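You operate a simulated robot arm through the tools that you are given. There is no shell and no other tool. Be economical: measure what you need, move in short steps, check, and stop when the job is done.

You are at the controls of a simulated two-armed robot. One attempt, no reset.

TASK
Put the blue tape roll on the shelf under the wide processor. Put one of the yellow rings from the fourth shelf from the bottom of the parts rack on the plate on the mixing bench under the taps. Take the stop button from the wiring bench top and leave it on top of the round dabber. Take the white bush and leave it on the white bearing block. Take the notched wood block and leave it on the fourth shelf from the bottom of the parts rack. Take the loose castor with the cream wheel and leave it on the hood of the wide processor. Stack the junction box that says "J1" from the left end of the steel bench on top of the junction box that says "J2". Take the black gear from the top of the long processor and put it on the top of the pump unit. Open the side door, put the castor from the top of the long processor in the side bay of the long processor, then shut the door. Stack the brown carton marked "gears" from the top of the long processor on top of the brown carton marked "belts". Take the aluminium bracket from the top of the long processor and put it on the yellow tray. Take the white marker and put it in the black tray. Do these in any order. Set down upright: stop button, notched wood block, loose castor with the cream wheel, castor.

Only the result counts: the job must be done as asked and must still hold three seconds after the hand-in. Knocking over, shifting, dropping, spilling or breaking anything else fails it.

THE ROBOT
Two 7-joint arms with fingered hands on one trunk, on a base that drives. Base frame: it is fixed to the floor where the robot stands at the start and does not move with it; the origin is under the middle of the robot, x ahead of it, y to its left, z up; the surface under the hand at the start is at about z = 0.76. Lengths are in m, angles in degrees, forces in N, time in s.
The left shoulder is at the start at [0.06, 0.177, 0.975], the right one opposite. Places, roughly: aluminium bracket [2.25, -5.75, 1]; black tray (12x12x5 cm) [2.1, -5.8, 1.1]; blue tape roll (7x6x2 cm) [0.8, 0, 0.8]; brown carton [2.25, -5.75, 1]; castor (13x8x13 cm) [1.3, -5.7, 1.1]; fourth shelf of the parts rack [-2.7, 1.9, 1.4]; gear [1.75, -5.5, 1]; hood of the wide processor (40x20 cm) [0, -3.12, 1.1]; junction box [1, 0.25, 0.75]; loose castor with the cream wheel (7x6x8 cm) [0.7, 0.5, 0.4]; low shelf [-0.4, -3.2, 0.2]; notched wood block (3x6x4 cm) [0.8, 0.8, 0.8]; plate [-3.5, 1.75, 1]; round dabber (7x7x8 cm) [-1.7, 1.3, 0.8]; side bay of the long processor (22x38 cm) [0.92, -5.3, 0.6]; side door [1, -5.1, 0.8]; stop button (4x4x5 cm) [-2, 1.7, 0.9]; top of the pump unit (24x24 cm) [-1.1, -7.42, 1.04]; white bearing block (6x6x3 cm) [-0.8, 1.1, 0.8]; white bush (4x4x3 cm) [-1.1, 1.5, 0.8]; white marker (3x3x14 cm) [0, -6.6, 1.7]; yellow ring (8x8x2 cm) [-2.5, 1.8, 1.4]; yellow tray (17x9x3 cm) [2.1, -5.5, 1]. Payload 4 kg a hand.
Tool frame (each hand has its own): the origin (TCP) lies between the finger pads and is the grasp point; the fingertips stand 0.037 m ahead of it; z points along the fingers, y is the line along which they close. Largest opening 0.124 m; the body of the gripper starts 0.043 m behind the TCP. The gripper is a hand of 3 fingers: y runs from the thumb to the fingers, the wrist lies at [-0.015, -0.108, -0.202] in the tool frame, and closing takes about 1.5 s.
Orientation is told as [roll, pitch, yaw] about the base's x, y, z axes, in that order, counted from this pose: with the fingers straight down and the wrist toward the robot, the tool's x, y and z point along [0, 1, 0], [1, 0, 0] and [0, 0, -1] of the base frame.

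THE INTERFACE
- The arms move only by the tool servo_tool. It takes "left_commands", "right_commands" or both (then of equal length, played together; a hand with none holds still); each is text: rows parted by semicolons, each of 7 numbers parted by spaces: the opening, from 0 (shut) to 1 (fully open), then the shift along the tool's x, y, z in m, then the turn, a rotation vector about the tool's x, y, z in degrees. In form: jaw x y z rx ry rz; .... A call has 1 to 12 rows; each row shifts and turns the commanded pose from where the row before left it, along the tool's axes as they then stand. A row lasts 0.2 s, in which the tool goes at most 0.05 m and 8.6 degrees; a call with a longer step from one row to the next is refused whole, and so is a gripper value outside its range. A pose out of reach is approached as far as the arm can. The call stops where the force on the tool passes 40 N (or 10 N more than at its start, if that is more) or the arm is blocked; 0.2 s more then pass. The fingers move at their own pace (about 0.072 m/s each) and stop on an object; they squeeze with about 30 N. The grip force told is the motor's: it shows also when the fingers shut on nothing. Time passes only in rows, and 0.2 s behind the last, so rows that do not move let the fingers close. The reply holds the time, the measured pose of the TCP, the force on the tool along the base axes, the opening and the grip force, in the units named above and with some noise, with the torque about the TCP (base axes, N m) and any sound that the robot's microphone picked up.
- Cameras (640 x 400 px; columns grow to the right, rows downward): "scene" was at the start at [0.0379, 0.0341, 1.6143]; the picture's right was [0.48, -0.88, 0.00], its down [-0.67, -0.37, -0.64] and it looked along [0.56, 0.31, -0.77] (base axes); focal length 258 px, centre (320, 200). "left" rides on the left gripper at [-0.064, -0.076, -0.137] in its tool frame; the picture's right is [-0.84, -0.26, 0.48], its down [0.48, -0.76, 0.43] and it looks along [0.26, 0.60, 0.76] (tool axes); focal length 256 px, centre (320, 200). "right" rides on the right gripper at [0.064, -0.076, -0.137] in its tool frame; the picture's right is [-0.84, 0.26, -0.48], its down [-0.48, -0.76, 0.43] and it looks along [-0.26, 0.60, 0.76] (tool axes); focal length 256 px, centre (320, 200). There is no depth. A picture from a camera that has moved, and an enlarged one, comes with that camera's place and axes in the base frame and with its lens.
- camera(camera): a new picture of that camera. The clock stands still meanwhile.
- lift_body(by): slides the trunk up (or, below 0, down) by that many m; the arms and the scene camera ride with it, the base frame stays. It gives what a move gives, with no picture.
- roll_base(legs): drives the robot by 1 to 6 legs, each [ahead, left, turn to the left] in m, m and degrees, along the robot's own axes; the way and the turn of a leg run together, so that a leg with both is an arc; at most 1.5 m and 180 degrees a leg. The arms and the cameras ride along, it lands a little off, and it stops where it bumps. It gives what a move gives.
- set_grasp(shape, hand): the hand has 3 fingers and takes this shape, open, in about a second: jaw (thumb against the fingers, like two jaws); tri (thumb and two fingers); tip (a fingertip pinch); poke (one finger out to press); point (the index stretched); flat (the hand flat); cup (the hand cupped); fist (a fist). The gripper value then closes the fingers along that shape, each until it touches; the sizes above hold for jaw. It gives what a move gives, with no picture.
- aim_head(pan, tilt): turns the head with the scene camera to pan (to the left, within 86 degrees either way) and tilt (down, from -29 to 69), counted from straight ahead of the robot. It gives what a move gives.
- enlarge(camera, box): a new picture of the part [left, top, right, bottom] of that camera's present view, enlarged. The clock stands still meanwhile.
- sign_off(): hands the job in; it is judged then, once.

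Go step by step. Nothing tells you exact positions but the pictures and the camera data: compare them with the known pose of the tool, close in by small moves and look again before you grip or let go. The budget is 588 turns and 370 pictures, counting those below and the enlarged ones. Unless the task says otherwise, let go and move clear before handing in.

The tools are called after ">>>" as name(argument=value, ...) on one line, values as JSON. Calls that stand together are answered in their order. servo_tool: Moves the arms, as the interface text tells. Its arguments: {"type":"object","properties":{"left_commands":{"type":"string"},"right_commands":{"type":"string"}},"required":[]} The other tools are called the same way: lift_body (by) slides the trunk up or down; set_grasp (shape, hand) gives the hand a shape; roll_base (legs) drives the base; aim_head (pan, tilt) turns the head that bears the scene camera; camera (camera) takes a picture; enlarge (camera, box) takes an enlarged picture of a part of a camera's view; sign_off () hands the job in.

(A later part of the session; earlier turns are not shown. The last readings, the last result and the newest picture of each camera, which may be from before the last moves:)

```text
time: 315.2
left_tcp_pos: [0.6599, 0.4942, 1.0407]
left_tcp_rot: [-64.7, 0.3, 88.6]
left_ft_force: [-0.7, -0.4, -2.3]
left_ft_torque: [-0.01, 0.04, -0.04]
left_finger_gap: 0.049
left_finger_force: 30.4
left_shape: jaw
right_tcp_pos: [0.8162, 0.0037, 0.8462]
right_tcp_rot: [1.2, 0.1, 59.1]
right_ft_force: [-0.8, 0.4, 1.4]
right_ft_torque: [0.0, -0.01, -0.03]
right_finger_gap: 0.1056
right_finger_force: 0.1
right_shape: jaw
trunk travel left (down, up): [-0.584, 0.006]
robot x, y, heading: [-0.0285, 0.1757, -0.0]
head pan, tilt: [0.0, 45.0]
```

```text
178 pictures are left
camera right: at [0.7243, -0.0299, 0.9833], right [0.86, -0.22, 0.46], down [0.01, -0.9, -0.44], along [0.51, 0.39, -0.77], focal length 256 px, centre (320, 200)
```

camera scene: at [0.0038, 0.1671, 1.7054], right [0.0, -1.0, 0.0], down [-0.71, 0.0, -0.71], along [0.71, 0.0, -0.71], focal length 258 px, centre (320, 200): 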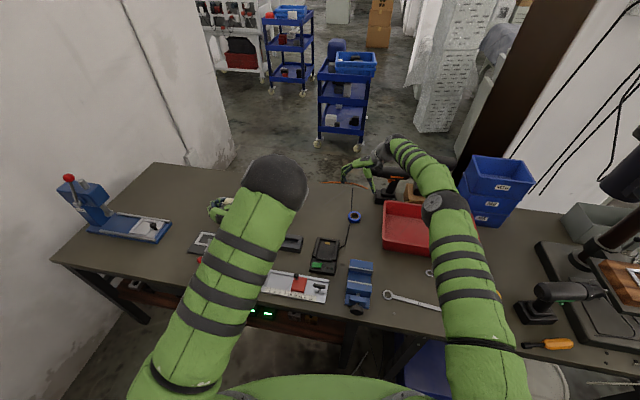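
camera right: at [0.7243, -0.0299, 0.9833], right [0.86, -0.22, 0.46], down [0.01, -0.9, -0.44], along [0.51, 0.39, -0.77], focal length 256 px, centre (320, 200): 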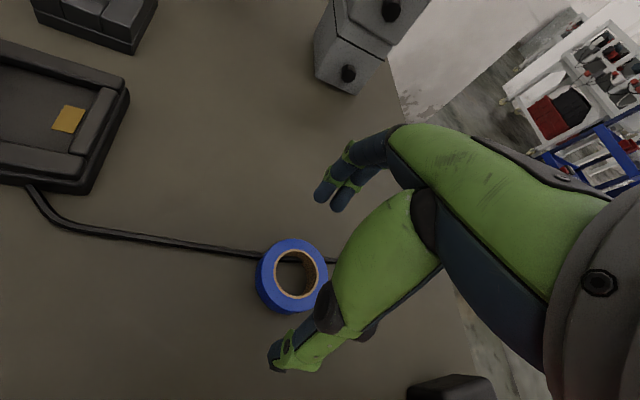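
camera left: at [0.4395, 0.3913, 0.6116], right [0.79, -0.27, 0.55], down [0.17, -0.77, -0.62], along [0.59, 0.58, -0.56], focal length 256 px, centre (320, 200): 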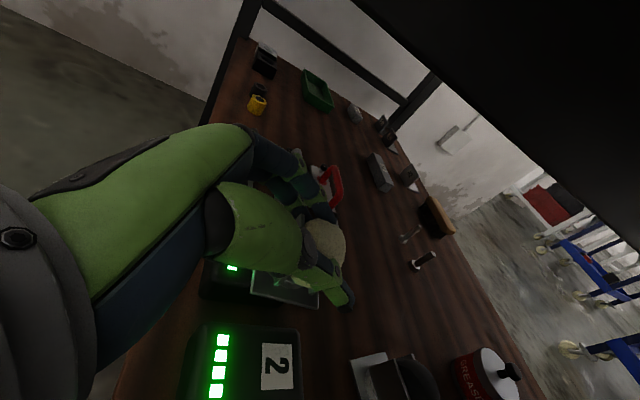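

Exactly over the tape. I lower with the trunk and close.

>>> lift_body(by=-0.037)

>>> servo_tool(right_commands="0.6 0 0 0 0 0 0;0.4 0 0 0 0 0 0;0.2 0 0 0 0 0 0;0 0 0 0 0 0 0;0 0 0 0 0 0 0;0 0 0 0 0 0 0")

>>> camera(camera="right")

```text
time: 316.1
left_tcp_pos: [0.6625, 0.4937, 1.0021]
left_tcp_rot: [-64.7, 0.3, 88.6]
left_ft_force: [-0.1, -0.3, -2.3]
left_ft_torque: [-0.01, 0.07, -0.03]
left_finger_gap: 0.0489
left_finger_force: 29.0
left_shape: jaw
right_tcp_pos: [0.8164, 0.0039, 0.8074]
right_tcp_rot: [1.3, 0.3, 59.0]
right_ft_force: [0.8, 0.4, -0.1]
right_ft_torque: [0.01, 0.01, -0.01]
right_finger_gap: 0.1056
right_finger_force: 0.1
right_shape: jaw
trunk travel left (down, up): [-0.547, 0.043]
robot x, y, heading: [-0.0319, 0.1689, -0.2]
head pan, tilt: [0.0, 45.0]
```

```text
time: 317.4
left_tcp_pos: [0.6619, 0.4929, 1.0031]
left_tcp_rot: [-64.5, 0.4, 88.6]
left_ft_force: [-0.2, 0.0, -2.2]
left_ft_torque: [-0.04, 0.03, 0.01]
left_finger_gap: 0.0488
left_finger_force: 30.8
left_shape: jaw
right_tcp_pos: [0.816, 0.0036, 0.8082]
right_tcp_rot: [1.4, 0.2, 59.0]
right_ft_force: [-0.3, -0.5, 4.7]
right_ft_torque: [-0.15, 0.11, -0.03]
right_finger_gap: 0.0518
right_finger_force: 29.8
right_shape: jaw
trunk travel left (down, up): [-0.547, 0.043]
robot x, y, heading: [-0.0271, 0.1689, -0.1]
head pan, tilt: [0.0, 45.0]
```

```text
177 pictures are left
camera right: at [0.7253, -0.03, 0.9457], right [0.86, -0.22, 0.46], down [0.01, -0.9, -0.44], along [0.51, 0.39, -0.77], focal length 256 px, centre (320, 200)
```

right: 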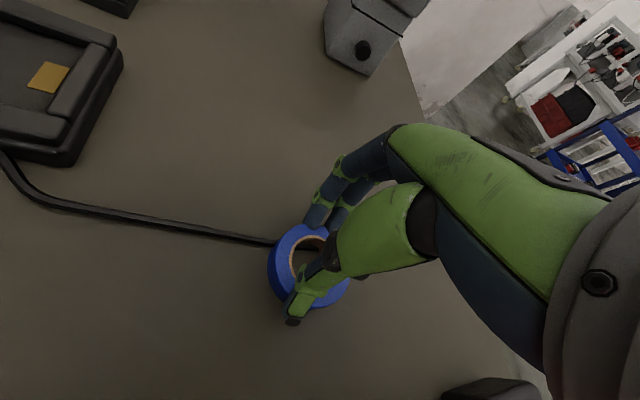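

>>> lift_body(by=0.04)

>>> servo_tool(right_commands="0 0 0 -0.04 0 0 0;0 0 0 -0.04 0 0 0;0 0 0 -0.04 0 0 0;0 0 0 -0.04 0 0 0;0 0 0 -0.04 0 0 0;0 0 0 0 0 0 0")

>>> camera(camera="right")

>>> roll_base(legs=[[-0.3, 0.2, 0], [-0.3, 0.1, 0]])

```text
time: 318.3
left_tcp_pos: [0.6626, 0.493, 1.0423]
left_tcp_rot: [-64.6, 0.3, 88.6]
left_ft_force: [-0.1, -0.2, -2.3]
left_ft_torque: [-0.02, 0.01, 0.02]
left_finger_gap: 0.0488
left_finger_force: 30.1
left_shape: jaw
right_tcp_pos: [0.8169, 0.0029, 0.8474]
right_tcp_rot: [1.3, 0.2, 59.1]
right_ft_force: [-0.3, -0.4, -0.6]
right_ft_torque: [0.01, -0.04, 0.0]
right_finger_gap: 0.0517
right_finger_force: 30.0
right_shape: jaw
trunk travel left (down, up): [-0.587, 0.003]
robot x, y, heading: [-0.0299, 0.1746, 0.0]
head pan, tilt: [0.0, 45.0]
```

```text
time: 319.7
left_tcp_pos: [0.6617, 0.4944, 1.0413]
left_tcp_rot: [-64.6, 0.3, 88.5]
left_ft_force: [0.6, -1.3, -2.2]
left_ft_torque: [-0.05, 0.04, 0.01]
left_finger_gap: 0.0491
left_finger_force: 30.0
left_shape: jaw
right_tcp_pos: [0.8381, 0.0008, 1.0466]
right_tcp_rot: [1.4, 0.1, 59.0]
right_ft_force: [0.5, -0.4, -0.4]
right_ft_torque: [0.0, 0.01, -0.03]
right_finger_gap: 0.0517
right_finger_force: 30.4
right_shape: jaw
right hand out of reach, approached as far as the arm can: row 1, 2, 4
trunk travel left (down, up): [-0.587, 0.003]
robot x, y, heading: [-0.0315, 0.1709, -0.3]
head pan, tilt: [0.0, 45.0]
```

```text
176 pictures are left
camera right: at [0.7457, -0.0328, 1.1839], right [0.86, -0.22, 0.46], down [0.01, -0.9, -0.44], along [0.51, 0.39, -0.77], focal length 256 px, centre (320, 200)
```

right: 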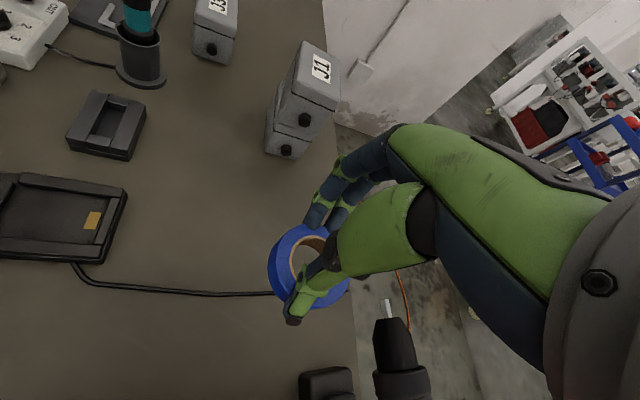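

```text
time: 323.7
left_tcp_pos: [0.0609, 0.7958, 1.0435]
left_tcp_rot: [-64.6, 0.3, 88.6]
left_ft_force: [-0.4, -0.2, -1.9]
left_ft_torque: [-0.04, 0.05, -0.03]
left_finger_gap: 0.0488
left_finger_force: 29.5
left_shape: jaw
right_tcp_pos: [0.2357, 0.3021, 1.0469]
right_tcp_rot: [1.3, 0.2, 59.1]
right_ft_force: [-0.1, -0.1, -0.7]
right_ft_torque: [-0.01, -0.04, -0.02]
right_finger_gap: 0.0518
right_finger_force: 29.9
right_shape: jaw
trunk travel left (down, up): [-0.587, 0.003]
robot x, y, heading: [-0.629, 0.4754, -0.3]
head pan, tilt: [0.0, 45.0]
```

Both objects are in hand. I turn to face the processors (south) and look for the way.

>>> roll_base(legs=[[-0.25, 0, 0], [0, 0, -90]])

>>> aim_head(pan=0, tilt=25)

>>> camera(camera="scene")

```text
time: 329.4
left_tcp_pos: [-0.5593, -0.2153, 1.0415]
left_tcp_rot: [-64.6, 0.4, -1.3]
left_ft_force: [0.2, -0.2, -2.0]
left_ft_torque: [0.03, 0.04, -0.01]
left_finger_gap: 0.0487
left_finger_force: 30.4
left_shape: jaw
right_tcp_pos: [-1.0502, -0.3924, 1.0451]
right_tcp_rot: [1.3, 0.2, -30.9]
right_ft_force: [0.2, 0.4, 0.0]
right_ft_torque: [0.02, 0.01, 0.02]
right_finger_gap: 0.0517
right_finger_force: 29.9
right_shape: jaw
trunk travel left (down, up): [-0.587, 0.003]
robot x, y, heading: [-0.884, 0.4739, -89.8]
head pan, tilt: [0.0, 45.0]
```

```text
time: 330.2
left_tcp_pos: [-0.5592, -0.216, 1.0417]
left_tcp_rot: [-64.6, 0.4, -1.4]
left_ft_force: [-0.7, 0.5, -2.5]
left_ft_torque: [0.06, 0.04, 0.02]
left_finger_gap: 0.0489
left_finger_force: 29.9
left_shape: jaw
right_tcp_pos: [-1.0512, -0.3917, 1.047]
right_tcp_rot: [1.4, 0.3, -30.8]
right_ft_force: [0.5, 0.2, -0.8]
right_ft_torque: [0.03, 0.01, -0.03]
right_finger_gap: 0.0514
right_finger_force: 30.2
right_shape: jaw
trunk travel left (down, up): [-0.587, 0.003]
robot x, y, heading: [-0.8805, 0.4802, -89.9]
head pan, tilt: [0.0, 25.0]
```

```text
175 pictures are left
camera scene: at [-0.881, 0.41, 1.7389], right [-1.0, 0.0, 0.0], down [0.0, 0.42, -0.91], along [0.0, -0.91, -0.42], focal length 258 px, centre (320, 200)
```

scene: 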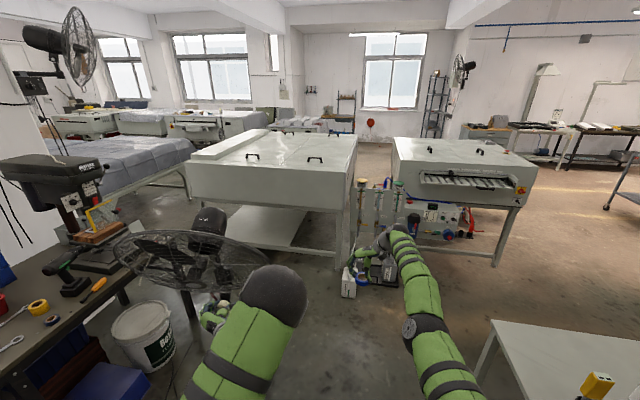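

I zoom on the wide processor and surroundings to plan the approach.

>>> enlarge(camera="scene", box=[90, 100, 370, 280])

>>> aim_head(pan=25, tilt=30)

>>> camera(camera="scene")

```text
2.22 times, centred on (230, 190) of scene
camera zoom: at [-0.881, 0.41, 1.7389], right [-1.0, 0.0, 0.0], down [0.0, 0.42, -0.91], along [0.0, -0.91, -0.42], focal length 572 px, centre (520, 222)
```

zoom: 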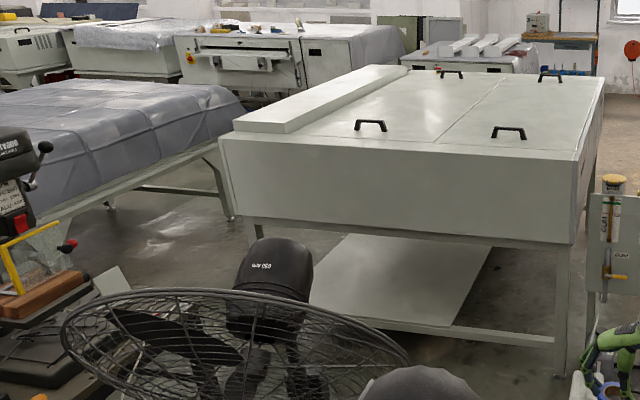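

```text
time: 331.1
left_tcp_pos: [-0.5595, -0.2147, 1.0407]
left_tcp_rot: [-64.6, 0.3, -1.1]
left_ft_force: [0.4, 0.2, -2.6]
left_ft_torque: [0.01, 0.03, 0.01]
left_finger_gap: 0.0486
left_finger_force: 30.2
left_shape: jaw
right_tcp_pos: [-1.0514, -0.3924, 1.0458]
right_tcp_rot: [1.2, 0.2, -30.8]
right_ft_force: [0.2, 0.8, 1.0]
right_ft_torque: [-0.01, 0.01, -0.03]
right_finger_gap: 0.0515
right_finger_force: 30.4
right_shape: jaw
trunk travel left (down, up): [-0.587, 0.003]
robot x, y, heading: [-0.8804, 0.478, -90.0]
head pan, tilt: [25.0, 30.0]
```

```text
173 pictures are left
camera scene: at [-0.8428, 0.4201, 1.731], right [-0.91, -0.42, 0.0], down [-0.21, 0.45, -0.87], along [0.37, -0.78, -0.5], focal length 258 px, centre (320, 200)
```

scene: 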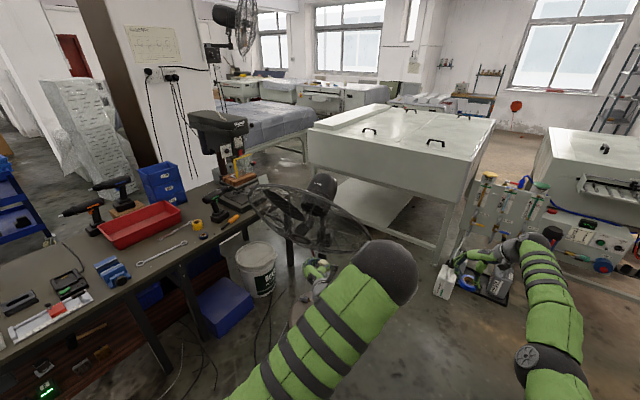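

The strip along the east edge of the wide processor looks like its hood. I tuck the hands in and move forward west of the fan for a closer look.

>>> servo_tool(left_commands="0 0 -0.035 -0.01 0 0 0;0 0 -0.035 -0.01 0 0 0;0 0 -0.035 -0.01 0 0 0;0 0 -0.035 -0.01 0 0 0;0 0 0 0 0 0 0;0 0 0 0 0 0 0;0 0 0 0 0 0 0", right_commands="0 0.0357 -0.0215 0 0 0 0;0 0.0357 -0.0215 0 0 0 0;0 0.0357 -0.0215 0 0 0 0;0 0.0357 -0.0215 0 0 0 0;0 0.0357 -0.0215 0 0 0 0;0 0.0357 -0.0215 0 0 0 0;0 0 0 0 0 0 0")

>>> roll_base(legs=[[0.3, -0.2, 0], [0.7, 0, 0]])

>>> camera(camera="scene")

```text
time: 332.7
left_tcp_pos: [-0.6973, -0.1772, 1.0603]
left_tcp_rot: [-64.6, 0.3, -1.3]
left_ft_force: [-0.2, -0.4, -2.3]
left_ft_torque: [0.04, 0.04, 0.02]
left_finger_gap: 0.0486
left_finger_force: 30.0
left_shape: jaw
right_tcp_pos: [-1.0516, -0.392, 1.046]
right_tcp_rot: [1.3, 0.3, -30.8]
right_ft_force: [0.3, -0.6, -0.4]
right_ft_torque: [0.02, 0.0, -0.02]
right_finger_gap: 0.0513
right_finger_force: 30.4
right_shape: jaw
right hand out of reach, approached as far as the arm can: row 1, 2, 3, 4, 5, 6
trunk travel left (down, up): [-0.587, 0.003]
robot x, y, heading: [-0.8816, 0.4753, -89.7]
head pan, tilt: [25.0, 30.0]
```

```text
time: 338.4
left_tcp_pos: [-0.8955, -1.1751, 1.0602]
left_tcp_rot: [-64.6, 0.3, -1.2]
left_ft_force: [0.2, -0.6, -2.7]
left_ft_torque: [0.06, 0.01, 0.01]
left_finger_gap: 0.0488
left_finger_force: 30.0
left_shape: jaw
right_tcp_pos: [-1.2492, -1.3897, 1.0457]
right_tcp_rot: [1.3, 0.3, -30.7]
right_ft_force: [0.8, -1.4, -0.3]
right_ft_torque: [0.05, 0.02, 0.05]
right_finger_gap: 0.0515
right_finger_force: 30.0
right_shape: jaw
trunk travel left (down, up): [-0.587, 0.003]
robot x, y, heading: [-1.08, -0.5208, -89.6]
head pan, tilt: [25.0, 30.0]
```

```text
172 pictures are left
camera scene: at [-1.0413, -0.5782, 1.731], right [-0.91, -0.43, 0.0], down [-0.21, 0.45, -0.87], along [0.37, -0.78, -0.5], focal length 258 px, centre (320, 200)
```

scene: 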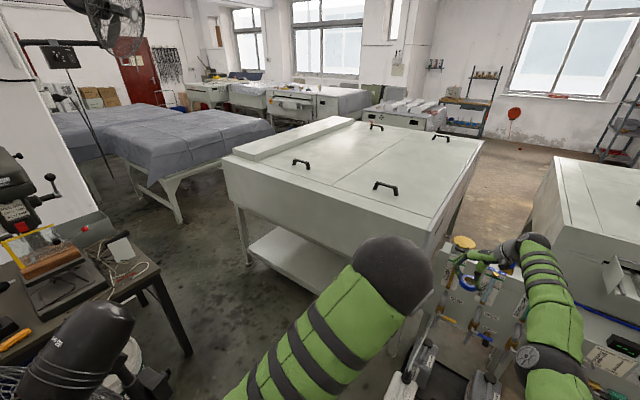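

>>> camera(camera="right")

>>> aim_head(pan=-10, tilt=45)

>>> camera(camera="scene")

```text
171 pictures are left
camera right: at [-1.2826, -1.2995, 1.1834], right [-0.21, -0.86, 0.46], down [-0.9, -0.02, -0.44], along [0.39, -0.51, -0.77], focal length 256 px, centre (320, 200)
```

right: 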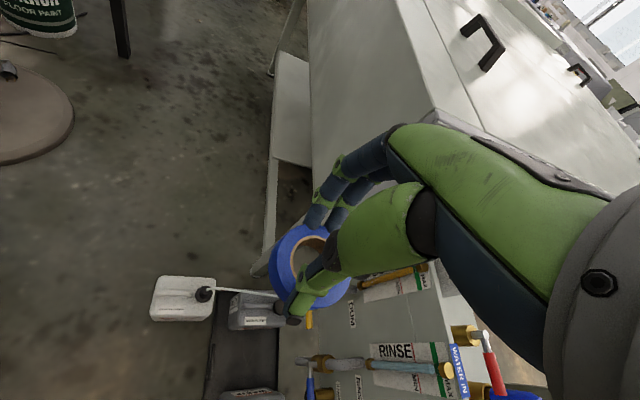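

```text
time: 339.4
left_tcp_pos: [-0.8947, -1.1748, 1.0604]
left_tcp_rot: [-64.7, 0.3, -1.1]
left_ft_force: [-0.6, 0.0, -1.8]
left_ft_torque: [0.05, 0.03, -0.02]
left_finger_gap: 0.0487
left_finger_force: 30.6
left_shape: jaw
right_tcp_pos: [-1.2487, -1.3902, 1.0454]
right_tcp_rot: [1.3, 0.2, -30.7]
right_ft_force: [0.0, -0.1, -0.7]
right_ft_torque: [0.01, -0.02, 0.0]
right_finger_gap: 0.0514
right_finger_force: 30.0
right_shape: jaw
trunk travel left (down, up): [-0.587, 0.003]
robot x, y, heading: [-1.0788, -0.5223, -89.6]
head pan, tilt: [-10.0, 45.0]
```

```text
170 pictures are left
camera scene: at [-1.0935, -0.5757, 1.7085], right [-0.99, 0.17, 0.0], down [0.12, 0.7, -0.71], along [-0.12, -0.7, -0.71], focal length 258 px, centre (320, 200)
```

scene: 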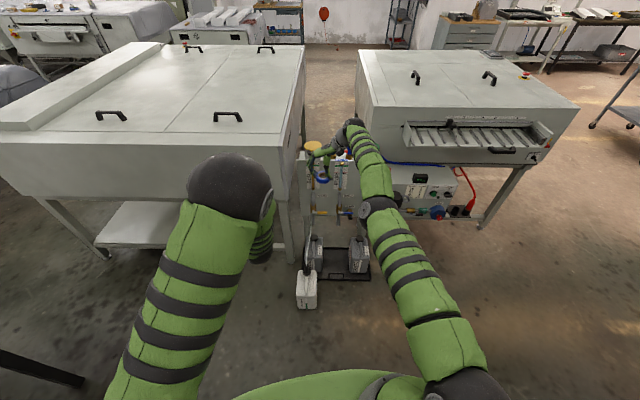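

I'll go round by the west and south, since the fan blocks the east side. First I back up and retract the right arm.

>>> roll_base(legs=[[-0.25, 0, 0]])

>>> servo_tool(right_commands="0 0.0357 -0.0215 0 0 0 0;0 0.0357 -0.0215 0 0 0 0;0 0.0357 -0.0215 0 0 0 0;0 0.0357 -0.0215 0 0 0 0;0 0.0357 -0.0215 0 0 0 0;0 0.0357 -0.0215 0 0 0 0;0 0.0357 -0.0215 0 0 0 0;0 0 0 0 0 0 0")

>>> aim_head(pan=-60, tilt=30)

>>> camera(camera="scene")

```text
time: 341.2
left_tcp_pos: [-0.8958, -0.9241, 1.0616]
left_tcp_rot: [-64.6, 0.3, -1.0]
left_ft_force: [-0.2, 0.6, -2.8]
left_ft_torque: [0.05, 0.05, 0.0]
left_finger_gap: 0.0489
left_finger_force: 29.7
left_shape: jaw
right_tcp_pos: [-1.2464, -1.1395, 1.0466]
right_tcp_rot: [1.4, 0.2, -30.5]
right_ft_force: [0.0, 0.1, 1.0]
right_ft_torque: [-0.02, 0.05, 0.0]
right_finger_gap: 0.0515
right_finger_force: 30.0
right_shape: jaw
trunk travel left (down, up): [-0.587, 0.003]
robot x, y, heading: [-1.0795, -0.2708, -89.6]
head pan, tilt: [-10.0, 45.0]
```

```text
time: 343.1
left_tcp_pos: [-0.8952, -0.9229, 1.0609]
left_tcp_rot: [-64.6, 0.3, -0.9]
left_ft_force: [0.3, 0.3, -2.3]
left_ft_torque: [0.1, 0.03, 0.02]
left_finger_gap: 0.0486
left_finger_force: 30.7
left_shape: jaw
right_tcp_pos: [-1.2469, -1.1402, 1.0451]
right_tcp_rot: [1.3, 0.2, -30.5]
right_ft_force: [0.0, -0.5, -0.6]
right_ft_torque: [0.03, 0.03, 0.02]
right_finger_gap: 0.0512
right_finger_force: 30.1
right_shape: jaw
right hand out of reach, approached as far as the arm can: row 1, 2, 3, 4, 5, 6, 7
trunk travel left (down, up): [-0.587, 0.003]
robot x, y, heading: [-1.0815, -0.2727, -89.9]
head pan, tilt: [-10.0, 45.0]
```

```text
time: 344.2
left_tcp_pos: [-0.8943, -0.9237, 1.0596]
left_tcp_rot: [-64.7, 0.3, -1.0]
left_ft_force: [-0.4, 0.1, -2.0]
left_ft_torque: [0.1, 0.01, 0.0]
left_finger_gap: 0.0484
left_finger_force: 30.1
left_shape: jaw
right_tcp_pos: [-1.2475, -1.1403, 1.0473]
right_tcp_rot: [1.3, 0.1, -30.5]
right_ft_force: [0.1, 0.6, -0.5]
right_ft_torque: [-0.03, 0.04, -0.01]
right_finger_gap: 0.0515
right_finger_force: 30.0
right_shape: jaw
trunk travel left (down, up): [-0.587, 0.003]
robot x, y, heading: [-1.0825, -0.2703, -89.7]
head pan, tilt: [-60.0, 30.0]
```

```text
169 pictures are left
camera scene: at [-1.1589, -0.2912, 1.731], right [-0.51, 0.86, 0.0], down [0.43, 0.25, -0.87], along [-0.75, -0.44, -0.5], focal length 258 px, centre (320, 200)
```

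scene: 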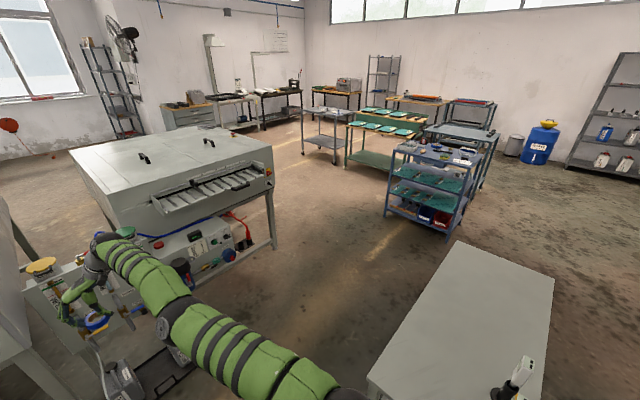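

The right hand's command has run inside its reach. I bring the command back out and unwind its yaw.

>>> servo_tool(right_commands="0 -0.0386 0.0232 0 0 0 0;0 -0.0386 0.0232 0 0 0 0;0 -0.0386 0.0232 0 0 0 0;0 -0.0386 0.0232 0 0 0 0;0 -0.0386 0.0232 0 0 0 0;0 -0.0386 0.0232 0 0 0 0;0 -0.0386 0.0232 0 0 0 0;0 -0.0386 0.0232 0 0 0 0;0 -0.0386 0.0232 0 0 0 0;0 -0.0386 0.0232 0 0 0 0")

>>> servo_tool(right_commands="0 0 0 0 0 0 8;0 0 0 0 0 0 8;0 0 0 0 0 0 8;0 0 0 0 0 0 8;0 0 0 0 0 0 8;0 0 0 0 0 0 8;0 0 0 0 0 0 8;0 0 0 0 0 0 0")

```text
time: 346.4
left_tcp_pos: [-0.894, -0.9245, 1.0611]
left_tcp_rot: [-64.6, 0.3, -1.1]
left_ft_force: [-0.3, 1.4, -2.1]
left_ft_torque: [0.0, 0.04, -0.01]
left_finger_gap: 0.0485
left_finger_force: 29.9
left_shape: jaw
right_tcp_pos: [-1.2458, -1.1429, 1.044]
right_tcp_rot: [1.3, 0.1, -30.6]
right_ft_force: [-0.6, -0.8, -0.6]
right_ft_torque: [0.06, 0.0, 0.01]
right_finger_gap: 0.0512
right_finger_force: 30.1
right_shape: jaw
right hand out of reach, approached as far as the arm can: row 1, 2, 3, 4, 5, 6, 7, 8, 9, 10
trunk travel left (down, up): [-0.587, 0.003]
robot x, y, heading: [-1.0791, -0.2742, -89.5]
head pan, tilt: [-60.0, 30.0]
```

```text
time: 348.2
left_tcp_pos: [-0.8943, -0.9239, 1.0612]
left_tcp_rot: [-64.6, 0.3, -0.9]
left_ft_force: [-0.8, -0.6, -2.9]
left_ft_torque: [0.06, 0.06, 0.01]
left_finger_gap: 0.0486
left_finger_force: 30.4
left_shape: jaw
right_tcp_pos: [-1.2475, -1.2024, 1.0456]
right_tcp_rot: [0.6, 1.3, -86.7]
right_ft_force: [0.7, -0.7, -1.0]
right_ft_torque: [-0.02, 0.0, -0.03]
right_finger_gap: 0.0512
right_finger_force: 30.1
right_shape: jaw
right hand out of reach, approached as far as the arm can: row 1, 2, 3, 4, 5, 6, 7
trunk travel left (down, up): [-0.587, 0.003]
robot x, y, heading: [-1.08, -0.2697, -89.8]
head pan, tilt: [-60.0, 30.0]
```

>>> servo_tool(right_commands="0 0 -0.05 0 0 0 0;0 0 -0.05 0 0 0 0;0 0 -0.05 0 0 0 0;0 0 -0.05 0 0 0 0;0 0 -0.05 0 0 0 0;0 0 -0.05 0 0 0 0")

```text
time: 349.6
left_tcp_pos: [-0.8957, -0.9234, 1.0607]
left_tcp_rot: [-64.7, 0.3, -0.9]
left_ft_force: [-0.5, -0.5, -1.8]
left_ft_torque: [0.05, 0.03, -0.03]
left_finger_gap: 0.0489
left_finger_force: 30.4
left_shape: jaw
right_tcp_pos: [-1.2468, -1.2038, 1.047]
right_tcp_rot: [0.6, 1.2, -86.5]
right_ft_force: [-0.2, 0.2, -0.5]
right_ft_torque: [0.01, 0.01, 0.02]
right_finger_gap: 0.0513
right_finger_force: 30.1
right_shape: jaw
right hand out of reach, approached as far as the arm can: row 1, 2, 3, 4, 5, 6
trunk travel left (down, up): [-0.587, 0.003]
robot x, y, heading: [-1.0791, -0.274, -89.8]
head pan, tilt: [-60.0, 30.0]
```

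The arm is stretched straight (singular). I perturb it sideways and upward to unlock the elbow.

>>> servo_tool(right_commands="0 -0.03 0 -0.03 0 0 0;0 -0.03 0 -0.03 0 0 0;0 -0.03 0 -0.03 0 0 0;0 -0.03 0 -0.03 0 0 0;0 0 0 0 0 0 0;0 0 0 0 0 0 0")

>>> camera(camera="scene")

```text
time: 351.0
left_tcp_pos: [-0.8954, -0.9225, 1.0597]
left_tcp_rot: [-64.6, 0.3, -1.0]
left_ft_force: [0.1, -0.1, -2.0]
left_ft_torque: [0.06, 0.01, 0.03]
left_finger_gap: 0.0488
left_finger_force: 30.4
left_shape: jaw
right_tcp_pos: [-1.3685, -1.1898, 1.1625]
right_tcp_rot: [0.6, 1.2, -86.6]
right_ft_force: [0.5, -0.7, -0.3]
right_ft_torque: [0.0, -0.02, -0.02]
right_finger_gap: 0.051
right_finger_force: 29.9
right_shape: jaw
right hand out of reach, approached as far as the arm can: row 2, 3, 4
trunk travel left (down, up): [-0.587, 0.003]
robot x, y, heading: [-1.0796, -0.273, -89.8]
head pan, tilt: [-60.0, 30.0]
```

```text
168 pictures are left
camera scene: at [-1.159, -0.291, 1.7311], right [-0.5, 0.86, 0.0], down [0.43, 0.25, -0.87], along [-0.75, -0.44, -0.5], focal length 258 px, centre (320, 200)
```

scene: 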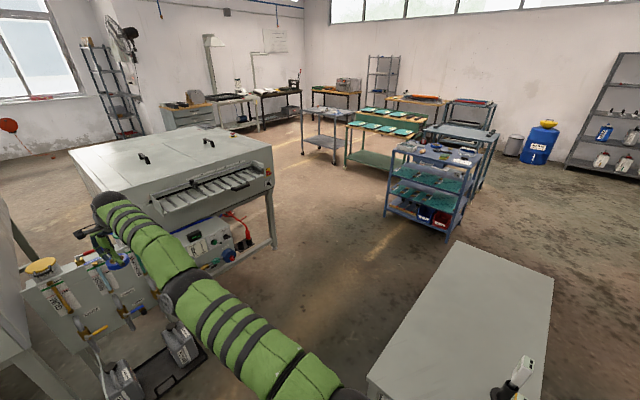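

>>> servo_tool(right_commands="0 0 -0.05 0 0 0 0;0 0 -0.05 0 0 0 0;0 0 -0.05 0 0 0 0;0 0 -0.05 0 0 0 0;0 0 -0.05 0 0 0 0;0 0 -0.05 0 0 0 0;0 0 -0.05 0 0 0 0;0 0 -0.05 0 0 0 0")

```text
time: 352.8
left_tcp_pos: [-0.8955, -0.9233, 1.0614]
left_tcp_rot: [-64.6, 0.4, -1.0]
left_ft_force: [0.0, 1.2, -1.9]
left_ft_torque: [0.07, 0.01, -0.02]
left_finger_gap: 0.0486
left_finger_force: 29.6
left_shape: jaw
right_tcp_pos: [-1.4188, -1.1656, 1.2288]
right_tcp_rot: [0.5, 1.3, -86.5]
right_ft_force: [0.9, 0.0, -0.4]
right_ft_torque: [-0.02, 0.02, -0.04]
right_finger_gap: 0.0511
right_finger_force: 29.7
right_shape: jaw
right hand out of reach, approached as far as the arm can: row 1, 2, 3, 4, 5, 6, 7, 8
trunk travel left (down, up): [-0.587, 0.003]
robot x, y, heading: [-1.0817, -0.2693, -89.6]
head pan, tilt: [-60.0, 30.0]
```

>>> roll_base(legs=[[-0.3, 0.05, 0]])

>>> servo_tool(right_commands="0 0.035 0 0.035 0 0 0;0 0.035 0 0.035 0 0 0;0 0.035 0 0.035 0 0 0;0 0.035 0 0.035 0 0 0;0 0.035 0 0.035 0 0 0;0 0.035 0 0.035 0 0 0;0 0.035 0 0.035 0 0 0;0 0.035 0 0.035 0 0 0;0 0 0 0.0 0 0 0")

```text
time: 354.9
left_tcp_pos: [-0.8476, -0.6204, 1.0616]
left_tcp_rot: [-64.6, 0.3, -1.1]
left_ft_force: [0.7, 0.2, -3.6]
left_ft_torque: [0.07, 0.03, 0.0]
left_finger_gap: 0.0485
left_finger_force: 29.7
left_shape: jaw
right_tcp_pos: [-1.3708, -0.8609, 1.2296]
right_tcp_rot: [0.6, 1.3, -86.6]
right_ft_force: [0.2, 0.6, -0.5]
right_ft_torque: [0.0, -0.04, 0.02]
right_finger_gap: 0.0513
right_finger_force: 29.4
right_shape: jaw
trunk travel left (down, up): [-0.587, 0.003]
robot x, y, heading: [-1.034, 0.0319, -89.9]
head pan, tilt: [-60.0, 30.0]
```

```text
time: 356.9
left_tcp_pos: [-0.8475, -0.6206, 1.0611]
left_tcp_rot: [-64.6, 0.3, -1.1]
left_ft_force: [0.5, -0.2, -2.2]
left_ft_torque: [0.03, 0.03, 0.01]
left_finger_gap: 0.0486
left_finger_force: 29.5
left_shape: jaw
right_tcp_pos: [-1.0922, -0.8871, 0.9613]
right_tcp_rot: [0.6, 1.4, -86.6]
right_ft_force: [-0.6, 0.9, -0.3]
right_ft_torque: [0.01, -0.01, -0.01]
right_finger_gap: 0.0509
right_finger_force: 30.0
right_shape: jaw
right hand out of reach, approached as far as the arm can: row 1, 2, 3, 4, 5, 8
trunk travel left (down, up): [-0.587, 0.003]
robot x, y, heading: [-1.0342, 0.0325, -90.0]
head pan, tilt: [-60.0, 30.0]
```

>>> servo_tool(right_commands="0 0 -0.045 0 0 0 0;0 0 -0.045 0 0 0 0;0 0 -0.045 0 0 0 0;0 0 -0.045 0 0 0 0")

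```text
time: 357.9
left_tcp_pos: [-0.8466, -0.6224, 1.0609]
left_tcp_rot: [-64.6, 0.2, -1.1]
left_ft_force: [0.6, -0.3, -2.5]
left_ft_torque: [0.05, 0.03, 0.02]
left_finger_gap: 0.0487
left_finger_force: 30.5
left_shape: jaw
right_tcp_pos: [-1.0729, -0.8798, 0.9538]
right_tcp_rot: [0.6, 1.3, -86.7]
right_ft_force: [0.0, -0.5, -0.6]
right_ft_torque: [-0.05, 0.02, 0.0]
right_finger_gap: 0.0512
right_finger_force: 29.4
right_shape: jaw
right hand out of reach, approached as far as the arm can: row 1, 2, 3, 4
trunk travel left (down, up): [-0.587, 0.003]
robot x, y, heading: [-1.0343, 0.0311, -90.0]
head pan, tilt: [-60.0, 30.0]
```

>>> servo_tool(right_commands="0 0.02 0 -0.045 0 0 0;0 0.02 0 -0.045 0 0 0;0 0.02 0 -0.045 0 0 0;0 0.02 0 -0.045 0 0 0;0 0.02 0 -0.045 0 0 0;0 0.02 0 -0.045 0 0 0;0 0 -0.04 0 0 0 0;0 0 -0.04 0 0 0 0;0 0 0 0 0 0 0")

```text
time: 359.9
left_tcp_pos: [-0.848, -0.6217, 1.0602]
left_tcp_rot: [-64.6, 0.3, -1.1]
left_ft_force: [0.6, 0.4, -1.9]
left_ft_torque: [0.07, 0.06, 0.02]
left_finger_gap: 0.0485
left_finger_force: 29.6
left_shape: jaw
right_tcp_pos: [-0.9566, -0.8123, 1.2343]
right_tcp_rot: [0.6, 1.5, -86.8]
right_ft_force: [0.5, 0.9, 0.5]
right_ft_torque: [-0.01, -0.04, 0.0]
right_finger_gap: 0.0504
right_finger_force: 30.5
right_shape: jaw
right hand out of reach, approached as far as the arm can: row 2, 3, 4, 5, 6, 7, 8
trunk travel left (down, up): [-0.587, 0.003]
robot x, y, heading: [-1.0329, 0.0289, -89.8]
head pan, tilt: [-60.0, 30.0]
```

>>> servo_tool(right_commands="0 -0.03 0 0.04 0 0 0;0 -0.03 0 0.04 0 0 0;0 -0.03 0 0.04 0 0 0;0 -0.03 0 0.04 0 0 0;0 -0.03 0 0.04 0 0 0;0 -0.03 0 0.04 0 0 0;0 -0.03 0 0.04 0 0 0;0 -0.03 0 0.04 0 0 0;0 -0.03 0 0.04 0 0 0;0 -0.03 0 0.04 0 0 0;0 0 0 0 0 0 0")

>>> camera(camera="scene")

```text
time: 362.3
left_tcp_pos: [-0.8471, -0.6205, 1.0612]
left_tcp_rot: [-64.6, 0.2, -1.1]
left_ft_force: [-0.1, 0.2, -2.5]
left_ft_torque: [0.07, 0.02, 0.0]
left_finger_gap: 0.0486
left_finger_force: 30.1
left_shape: jaw
right_tcp_pos: [-1.2326, -0.8811, 0.8427]
right_tcp_rot: [0.5, 1.3, -86.5]
right_ft_force: [-0.3, 0.3, 0.1]
right_ft_torque: [0.01, 0.03, -0.01]
right_finger_gap: 0.0503
right_finger_force: 29.5
right_shape: jaw
right hand out of reach, approached as far as the arm can: row 1, 2, 3, 4, 5, 6, 10
trunk travel left (down, up): [-0.587, 0.003]
robot x, y, heading: [-1.0325, 0.0302, -90.0]
head pan, tilt: [-60.0, 30.0]
```

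```text
167 pictures are left
camera scene: at [-1.1105, 0.0122, 1.7311], right [-0.5, 0.86, 0.0], down [0.43, 0.25, -0.87], along [-0.75, -0.44, -0.5], focal length 258 px, centre (320, 200)
```

scene: 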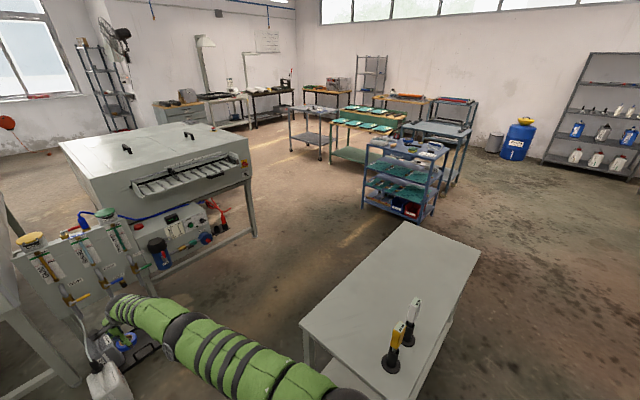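

>>> servo_tool(right_commands="0 0 -0.01 0.03 0 0 0;0 0 -0.01 0.03 0 0 0;0 0 -0.015 0.03 0 0 0;0 0 -0.02 0.03 0 0 0;0 0 -0.025 0.025 0 0 0;0 0 -0.03 0.02 0 0 0;0 0 -0.03 0 0 0 0;0 0 -0.03 0 0 0 0;0 0 -0.03 0 0 0 0;0 0 -0.03 0 0 0 0")

```text
time: 364.5
left_tcp_pos: [-0.8473, -0.6211, 1.0601]
left_tcp_rot: [-64.6, 0.3, -1.0]
left_ft_force: [0.3, -1.0, -2.5]
left_ft_torque: [0.09, 0.04, -0.04]
left_finger_gap: 0.0486
left_finger_force: 29.9
left_shape: jaw
right_tcp_pos: [-1.2443, -0.6489, 0.6841]
right_tcp_rot: [0.6, 1.3, -86.6]
right_ft_force: [0.6, -0.5, -0.7]
right_ft_torque: [0.02, 0.03, -0.01]
right_finger_gap: 0.0497
right_finger_force: 30.2
right_shape: jaw
trunk travel left (down, up): [-0.587, 0.003]
robot x, y, heading: [-1.0374, 0.0309, -89.8]
head pan, tilt: [-60.0, 30.0]
```

The arm is free again. I raise it and take the western route, stepwise.

>>> servo_tool(right_commands="0 0 0 -0.05 0 0 0;0 0 0 -0.05 0 0 0;0 0 0 -0.05 0 0 0;0 0 0 -0.05 0 0 0;0 0 0 -0.05 0 0 0;0 0 0 -0.05 0 0 0;0 0 -0.03 0 0 0 0;0 0 -0.03 0 0 0 0")

>>> roll_base(legs=[[0.75, 0, 0], [0, 0, -90], [1.3, 0, 0]])

>>> aim_head(pan=40, tilt=25)

>>> camera(camera="scene")

```text
time: 366.3
left_tcp_pos: [-0.8467, -0.6203, 1.0614]
left_tcp_rot: [-64.7, 0.3, -1.1]
left_ft_force: [-0.3, 0.1, -2.7]
left_ft_torque: [0.05, 0.04, -0.01]
left_finger_gap: 0.0484
left_finger_force: 29.4
left_shape: jaw
right_tcp_pos: [-1.2496, -0.596, 0.9848]
right_tcp_rot: [0.6, 1.3, -86.5]
right_ft_force: [0.5, -0.4, -1.1]
right_ft_torque: [0.01, 0.0, 0.01]
right_finger_gap: 0.0497
right_finger_force: 29.8
right_shape: jaw
trunk travel left (down, up): [-0.587, 0.003]
robot x, y, heading: [-1.0311, 0.0337, -89.7]
head pan, tilt: [-60.0, 30.0]
```

```text
time: 380.4
left_tcp_pos: [-3.0042, -0.8921, 1.0599]
left_tcp_rot: [-64.5, 0.3, -91.3]
left_ft_force: [-0.4, 0.1, -2.5]
left_ft_torque: [0.04, -0.05, -0.04]
left_finger_gap: 0.0483
left_finger_force: 30.5
left_shape: jaw
right_tcp_pos: [-2.9784, -0.4894, 0.9835]
right_tcp_rot: [0.5, 1.4, -176.8]
right_ft_force: [-0.4, 0.9, -0.7]
right_ft_torque: [0.05, 0.02, -0.02]
right_finger_gap: 0.0493
right_finger_force: 30.0
right_shape: jaw
trunk travel left (down, up): [-0.587, 0.003]
robot x, y, heading: [-2.3475, -0.7099, -180.0]
head pan, tilt: [-60.0, 30.0]
```

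```text
time: 382.2
left_tcp_pos: [-3.0038, -0.8924, 1.06]
left_tcp_rot: [-64.7, 0.4, -91.4]
left_ft_force: [0.2, -0.1, -1.7]
left_ft_torque: [0.01, -0.05, -0.01]
left_finger_gap: 0.0484
left_finger_force: 30.4
left_shape: jaw
right_tcp_pos: [-2.978, -0.4902, 0.9848]
right_tcp_rot: [0.6, 1.4, -176.8]
right_ft_force: [-0.2, 0.4, 0.4]
right_ft_torque: [0.02, -0.01, 0.0]
right_finger_gap: 0.0492
right_finger_force: 29.6
right_shape: jaw
trunk travel left (down, up): [-0.587, 0.003]
robot x, y, heading: [-2.3495, -0.7079, -180.0]
head pan, tilt: [40.0, 25.0]
```

```text
166 pictures are left
camera scene: at [-2.3918, -0.7716, 1.739], right [-0.64, 0.77, 0.0], down [0.32, 0.27, -0.91], along [-0.69, -0.58, -0.42], focal length 258 px, centre (320, 200)
```

scene: 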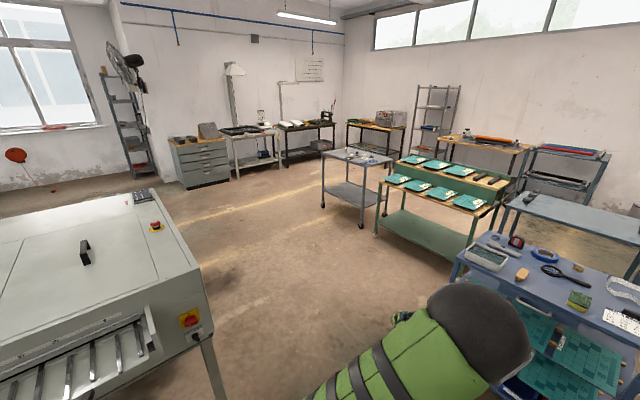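

>>> roll_base(legs=[[0, 0, 90], [0, -0.8, 0], [1.3, 0, 0], [1.3, 0, 0]])

>>> aim_head(pan=30, tilt=22)

>>> camera(camera="scene")

```text
time: 395.4
left_tcp_pos: [-2.9556, -2.5611, 1.0584]
left_tcp_rot: [-64.2, 0.8, -2.0]
left_ft_force: [-7.5, 0.0, -3.7]
left_ft_torque: [0.04, 0.16, 0.13]
left_finger_gap: 0.0468
left_finger_force: 29.8
left_shape: jaw
right_tcp_pos: [-3.3494, -2.5374, 0.9845]
right_tcp_rot: [0.5, 1.4, -86.5]
right_ft_force: [-0.4, -0.2, -0.6]
right_ft_torque: [0.0, 0.06, -0.01]
right_finger_gap: 0.0492
right_finger_force: 30.2
right_shape: jaw
trunk travel left (down, up): [-0.587, 0.003]
robot x, y, heading: [-3.1314, -1.9072, -89.8]
head pan, tilt: [40.0, 25.0]
stopped in leg 3: the force on the tool passed its limit at 45 N (the readings are from after the stop); the commanded pose is now the measured one
```

```text
time: 396.2
left_tcp_pos: [-2.9542, -2.5588, 1.0594]
left_tcp_rot: [-64.3, 0.7, -1.8]
left_ft_force: [-12.7, 3.0, -2.5]
left_ft_torque: [0.06, 0.06, 0.41]
left_finger_gap: 0.0464
left_finger_force: 29.8
left_shape: jaw
right_tcp_pos: [-3.3487, -2.5354, 0.9849]
right_tcp_rot: [0.8, 1.3, -86.5]
right_ft_force: [0.8, 0.0, -0.3]
right_ft_torque: [0.02, 0.02, -0.01]
right_finger_gap: 0.0489
right_finger_force: 29.9
right_shape: jaw
trunk travel left (down, up): [-0.587, 0.003]
robot x, y, heading: [-3.1338, -1.9087, -89.4]
head pan, tilt: [30.0, 22.0]
```

```text
165 pictures are left
camera scene: at [-3.086, -1.9622, 1.7439], right [-0.86, -0.51, 0.0], down [-0.19, 0.32, -0.93], along [0.47, -0.8, -0.37], focal length 258 px, centre (320, 200)
```

scene: 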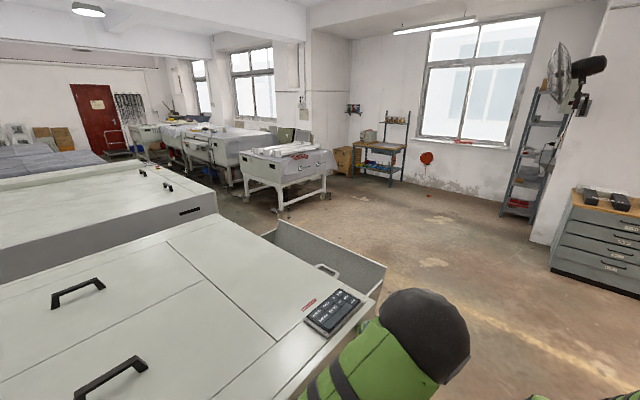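

The left hand grazed the other processor's corner. I step away to the west and inspect the castor.

>>> roll_base(legs=[[0, -0.25, 0]])

>>> camera(camera="left")

>>> aim_head(pan=15, tilt=45)

>>> camera(camera="scene")

```text
time: 398.0
left_tcp_pos: [-3.2031, -2.5618, 1.0605]
left_tcp_rot: [-64.4, 0.6, -1.7]
left_ft_force: [-1.0, -0.3, -2.0]
left_ft_torque: [0.05, 0.03, 0.01]
left_finger_gap: 0.047
left_finger_force: 30.1
left_shape: jaw
right_tcp_pos: [-3.5975, -2.5382, 0.9858]
right_tcp_rot: [0.7, 1.4, -86.6]
right_ft_force: [0.3, -0.3, -1.5]
right_ft_torque: [0.01, 0.02, -0.01]
right_finger_gap: 0.0491
right_finger_force: 29.4
right_shape: jaw
trunk travel left (down, up): [-0.587, 0.003]
robot x, y, heading: [-3.3795, -1.9094, -89.8]
head pan, tilt: [30.0, 22.0]
```

```text
164 pictures are left
camera left: at [-3.2745, -2.4638, 1.178], right [-0.28, -0.79, 0.55], down [-0.77, -0.16, -0.62], along [0.57, -0.59, -0.57], focal length 256 px, centre (320, 200)
```

left: 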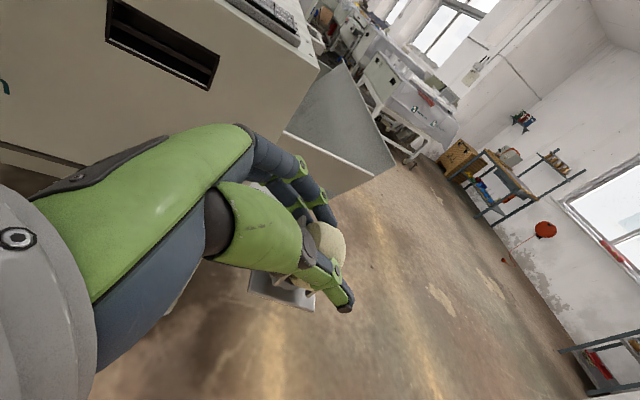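

```text
time: 398.9
left_tcp_pos: [-3.2026, -2.5608, 1.0606]
left_tcp_rot: [-64.3, 0.6, -1.6]
left_ft_force: [-0.4, -0.2, -2.7]
left_ft_torque: [0.05, 0.02, 0.0]
left_finger_gap: 0.0469
left_finger_force: 30.0
left_shape: jaw
right_tcp_pos: [-3.5972, -2.5381, 0.9847]
right_tcp_rot: [0.6, 1.4, -86.6]
right_ft_force: [0.3, -0.4, -0.6]
right_ft_torque: [0.0, -0.01, 0.04]
right_finger_gap: 0.0491
right_finger_force: 29.5
right_shape: jaw
trunk travel left (down, up): [-0.587, 0.003]
robot x, y, heading: [-3.3797, -1.9075, -89.6]
head pan, tilt: [15.0, 45.0]
```

```text
163 pictures are left
camera scene: at [-3.3594, -1.9623, 1.7085], right [-0.96, -0.26, 0.0], down [-0.19, 0.68, -0.71], along [0.19, -0.68, -0.71], focal length 258 px, centre (320, 200)
```

scene: 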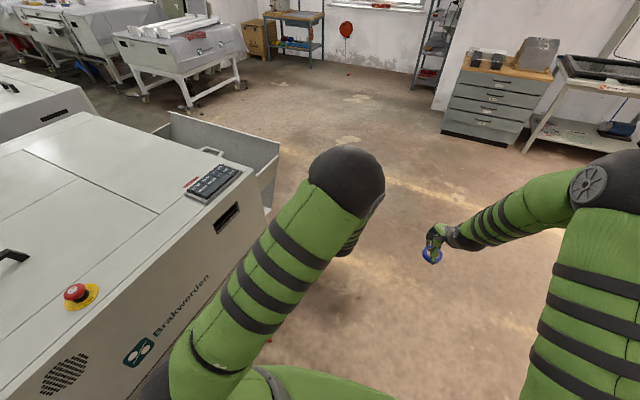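

>>> roll_base(legs=[[1.4, 0, 0], [1.4, 0, 0]])

>>> aim_head(pan=70, tilt=20)

>>> camera(camera="scene")

```text
time: 412.4
left_tcp_pos: [-3.2043, -5.3569, 1.0603]
left_tcp_rot: [-64.3, 0.6, -2.2]
left_ft_force: [0.2, 0.8, -2.4]
left_ft_torque: [0.08, 0.05, 0.0]
left_finger_gap: 0.047
left_finger_force: 30.2
left_shape: jaw
right_tcp_pos: [-3.5987, -5.3289, 0.9841]
right_tcp_rot: [0.6, 1.5, -87.1]
right_ft_force: [-0.1, -0.7, -0.1]
right_ft_torque: [0.03, 0.02, 0.0]
right_finger_gap: 0.0491
right_finger_force: 30.1
right_shape: jaw
trunk travel left (down, up): [-0.587, 0.003]
robot x, y, heading: [-3.3748, -4.7054, -90.2]
head pan, tilt: [15.0, 45.0]
```

```text
time: 413.6
left_tcp_pos: [-3.2022, -5.3563, 1.0603]
left_tcp_rot: [-64.3, 0.6, -2.2]
left_ft_force: [-0.3, 1.1, -2.5]
left_ft_torque: [0.07, 0.03, -0.01]
left_finger_gap: 0.047
left_finger_force: 29.9
left_shape: jaw
right_tcp_pos: [-3.5983, -5.3287, 0.985]
right_tcp_rot: [0.6, 1.4, -87.1]
right_ft_force: [0.4, 0.5, -0.2]
right_ft_torque: [-0.01, 0.01, -0.02]
right_finger_gap: 0.049
right_finger_force: 29.6
right_shape: jaw
trunk travel left (down, up): [-0.587, 0.003]
robot x, y, heading: [-3.3761, -4.7036, -90.1]
head pan, tilt: [70.0, 20.0]
```

```text
162 pictures are left
camera scene: at [-3.288, -4.7093, 1.7471], right [-0.35, -0.94, 0.0], down [-0.32, 0.12, -0.94], along [0.88, -0.33, -0.34], focal length 258 px, centre (320, 200)
```

scene: 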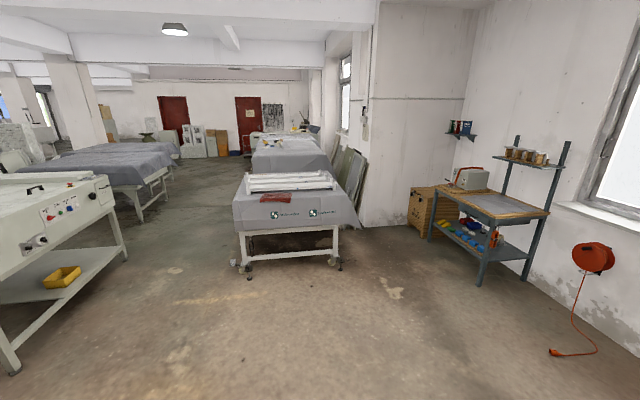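

>>> enlarge(camera="scene", box=[0, 130, 200, 360])

>>> enlarge(camera="scene", box=[220, 90, 380, 280])

```text
1.74 times, centred on (100, 245) of scene
camera zoom: at [-3.288, -4.7093, 1.7471], right [-0.35, -0.94, 0.0], down [-0.32, 0.12, -0.94], along [0.88, -0.33, -0.34], focal length 448 px, centre (703, 122)
```

zoom: 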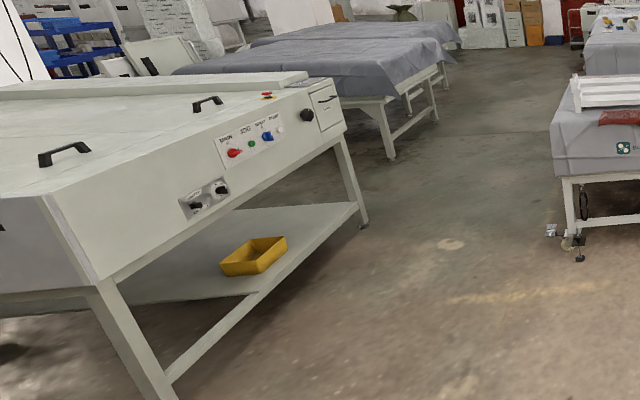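

```text
2.11 times, centred on (300, 185) of scene
camera zoom: at [-3.288, -4.7093, 1.7471], right [-0.35, -0.94, 0.0], down [-0.32, 0.12, -0.94], along [0.88, -0.33, -0.34], focal length 542 px, centre (362, 232)
```

zoom: 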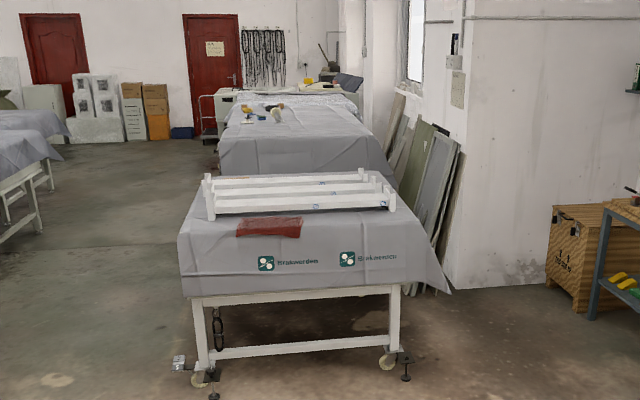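

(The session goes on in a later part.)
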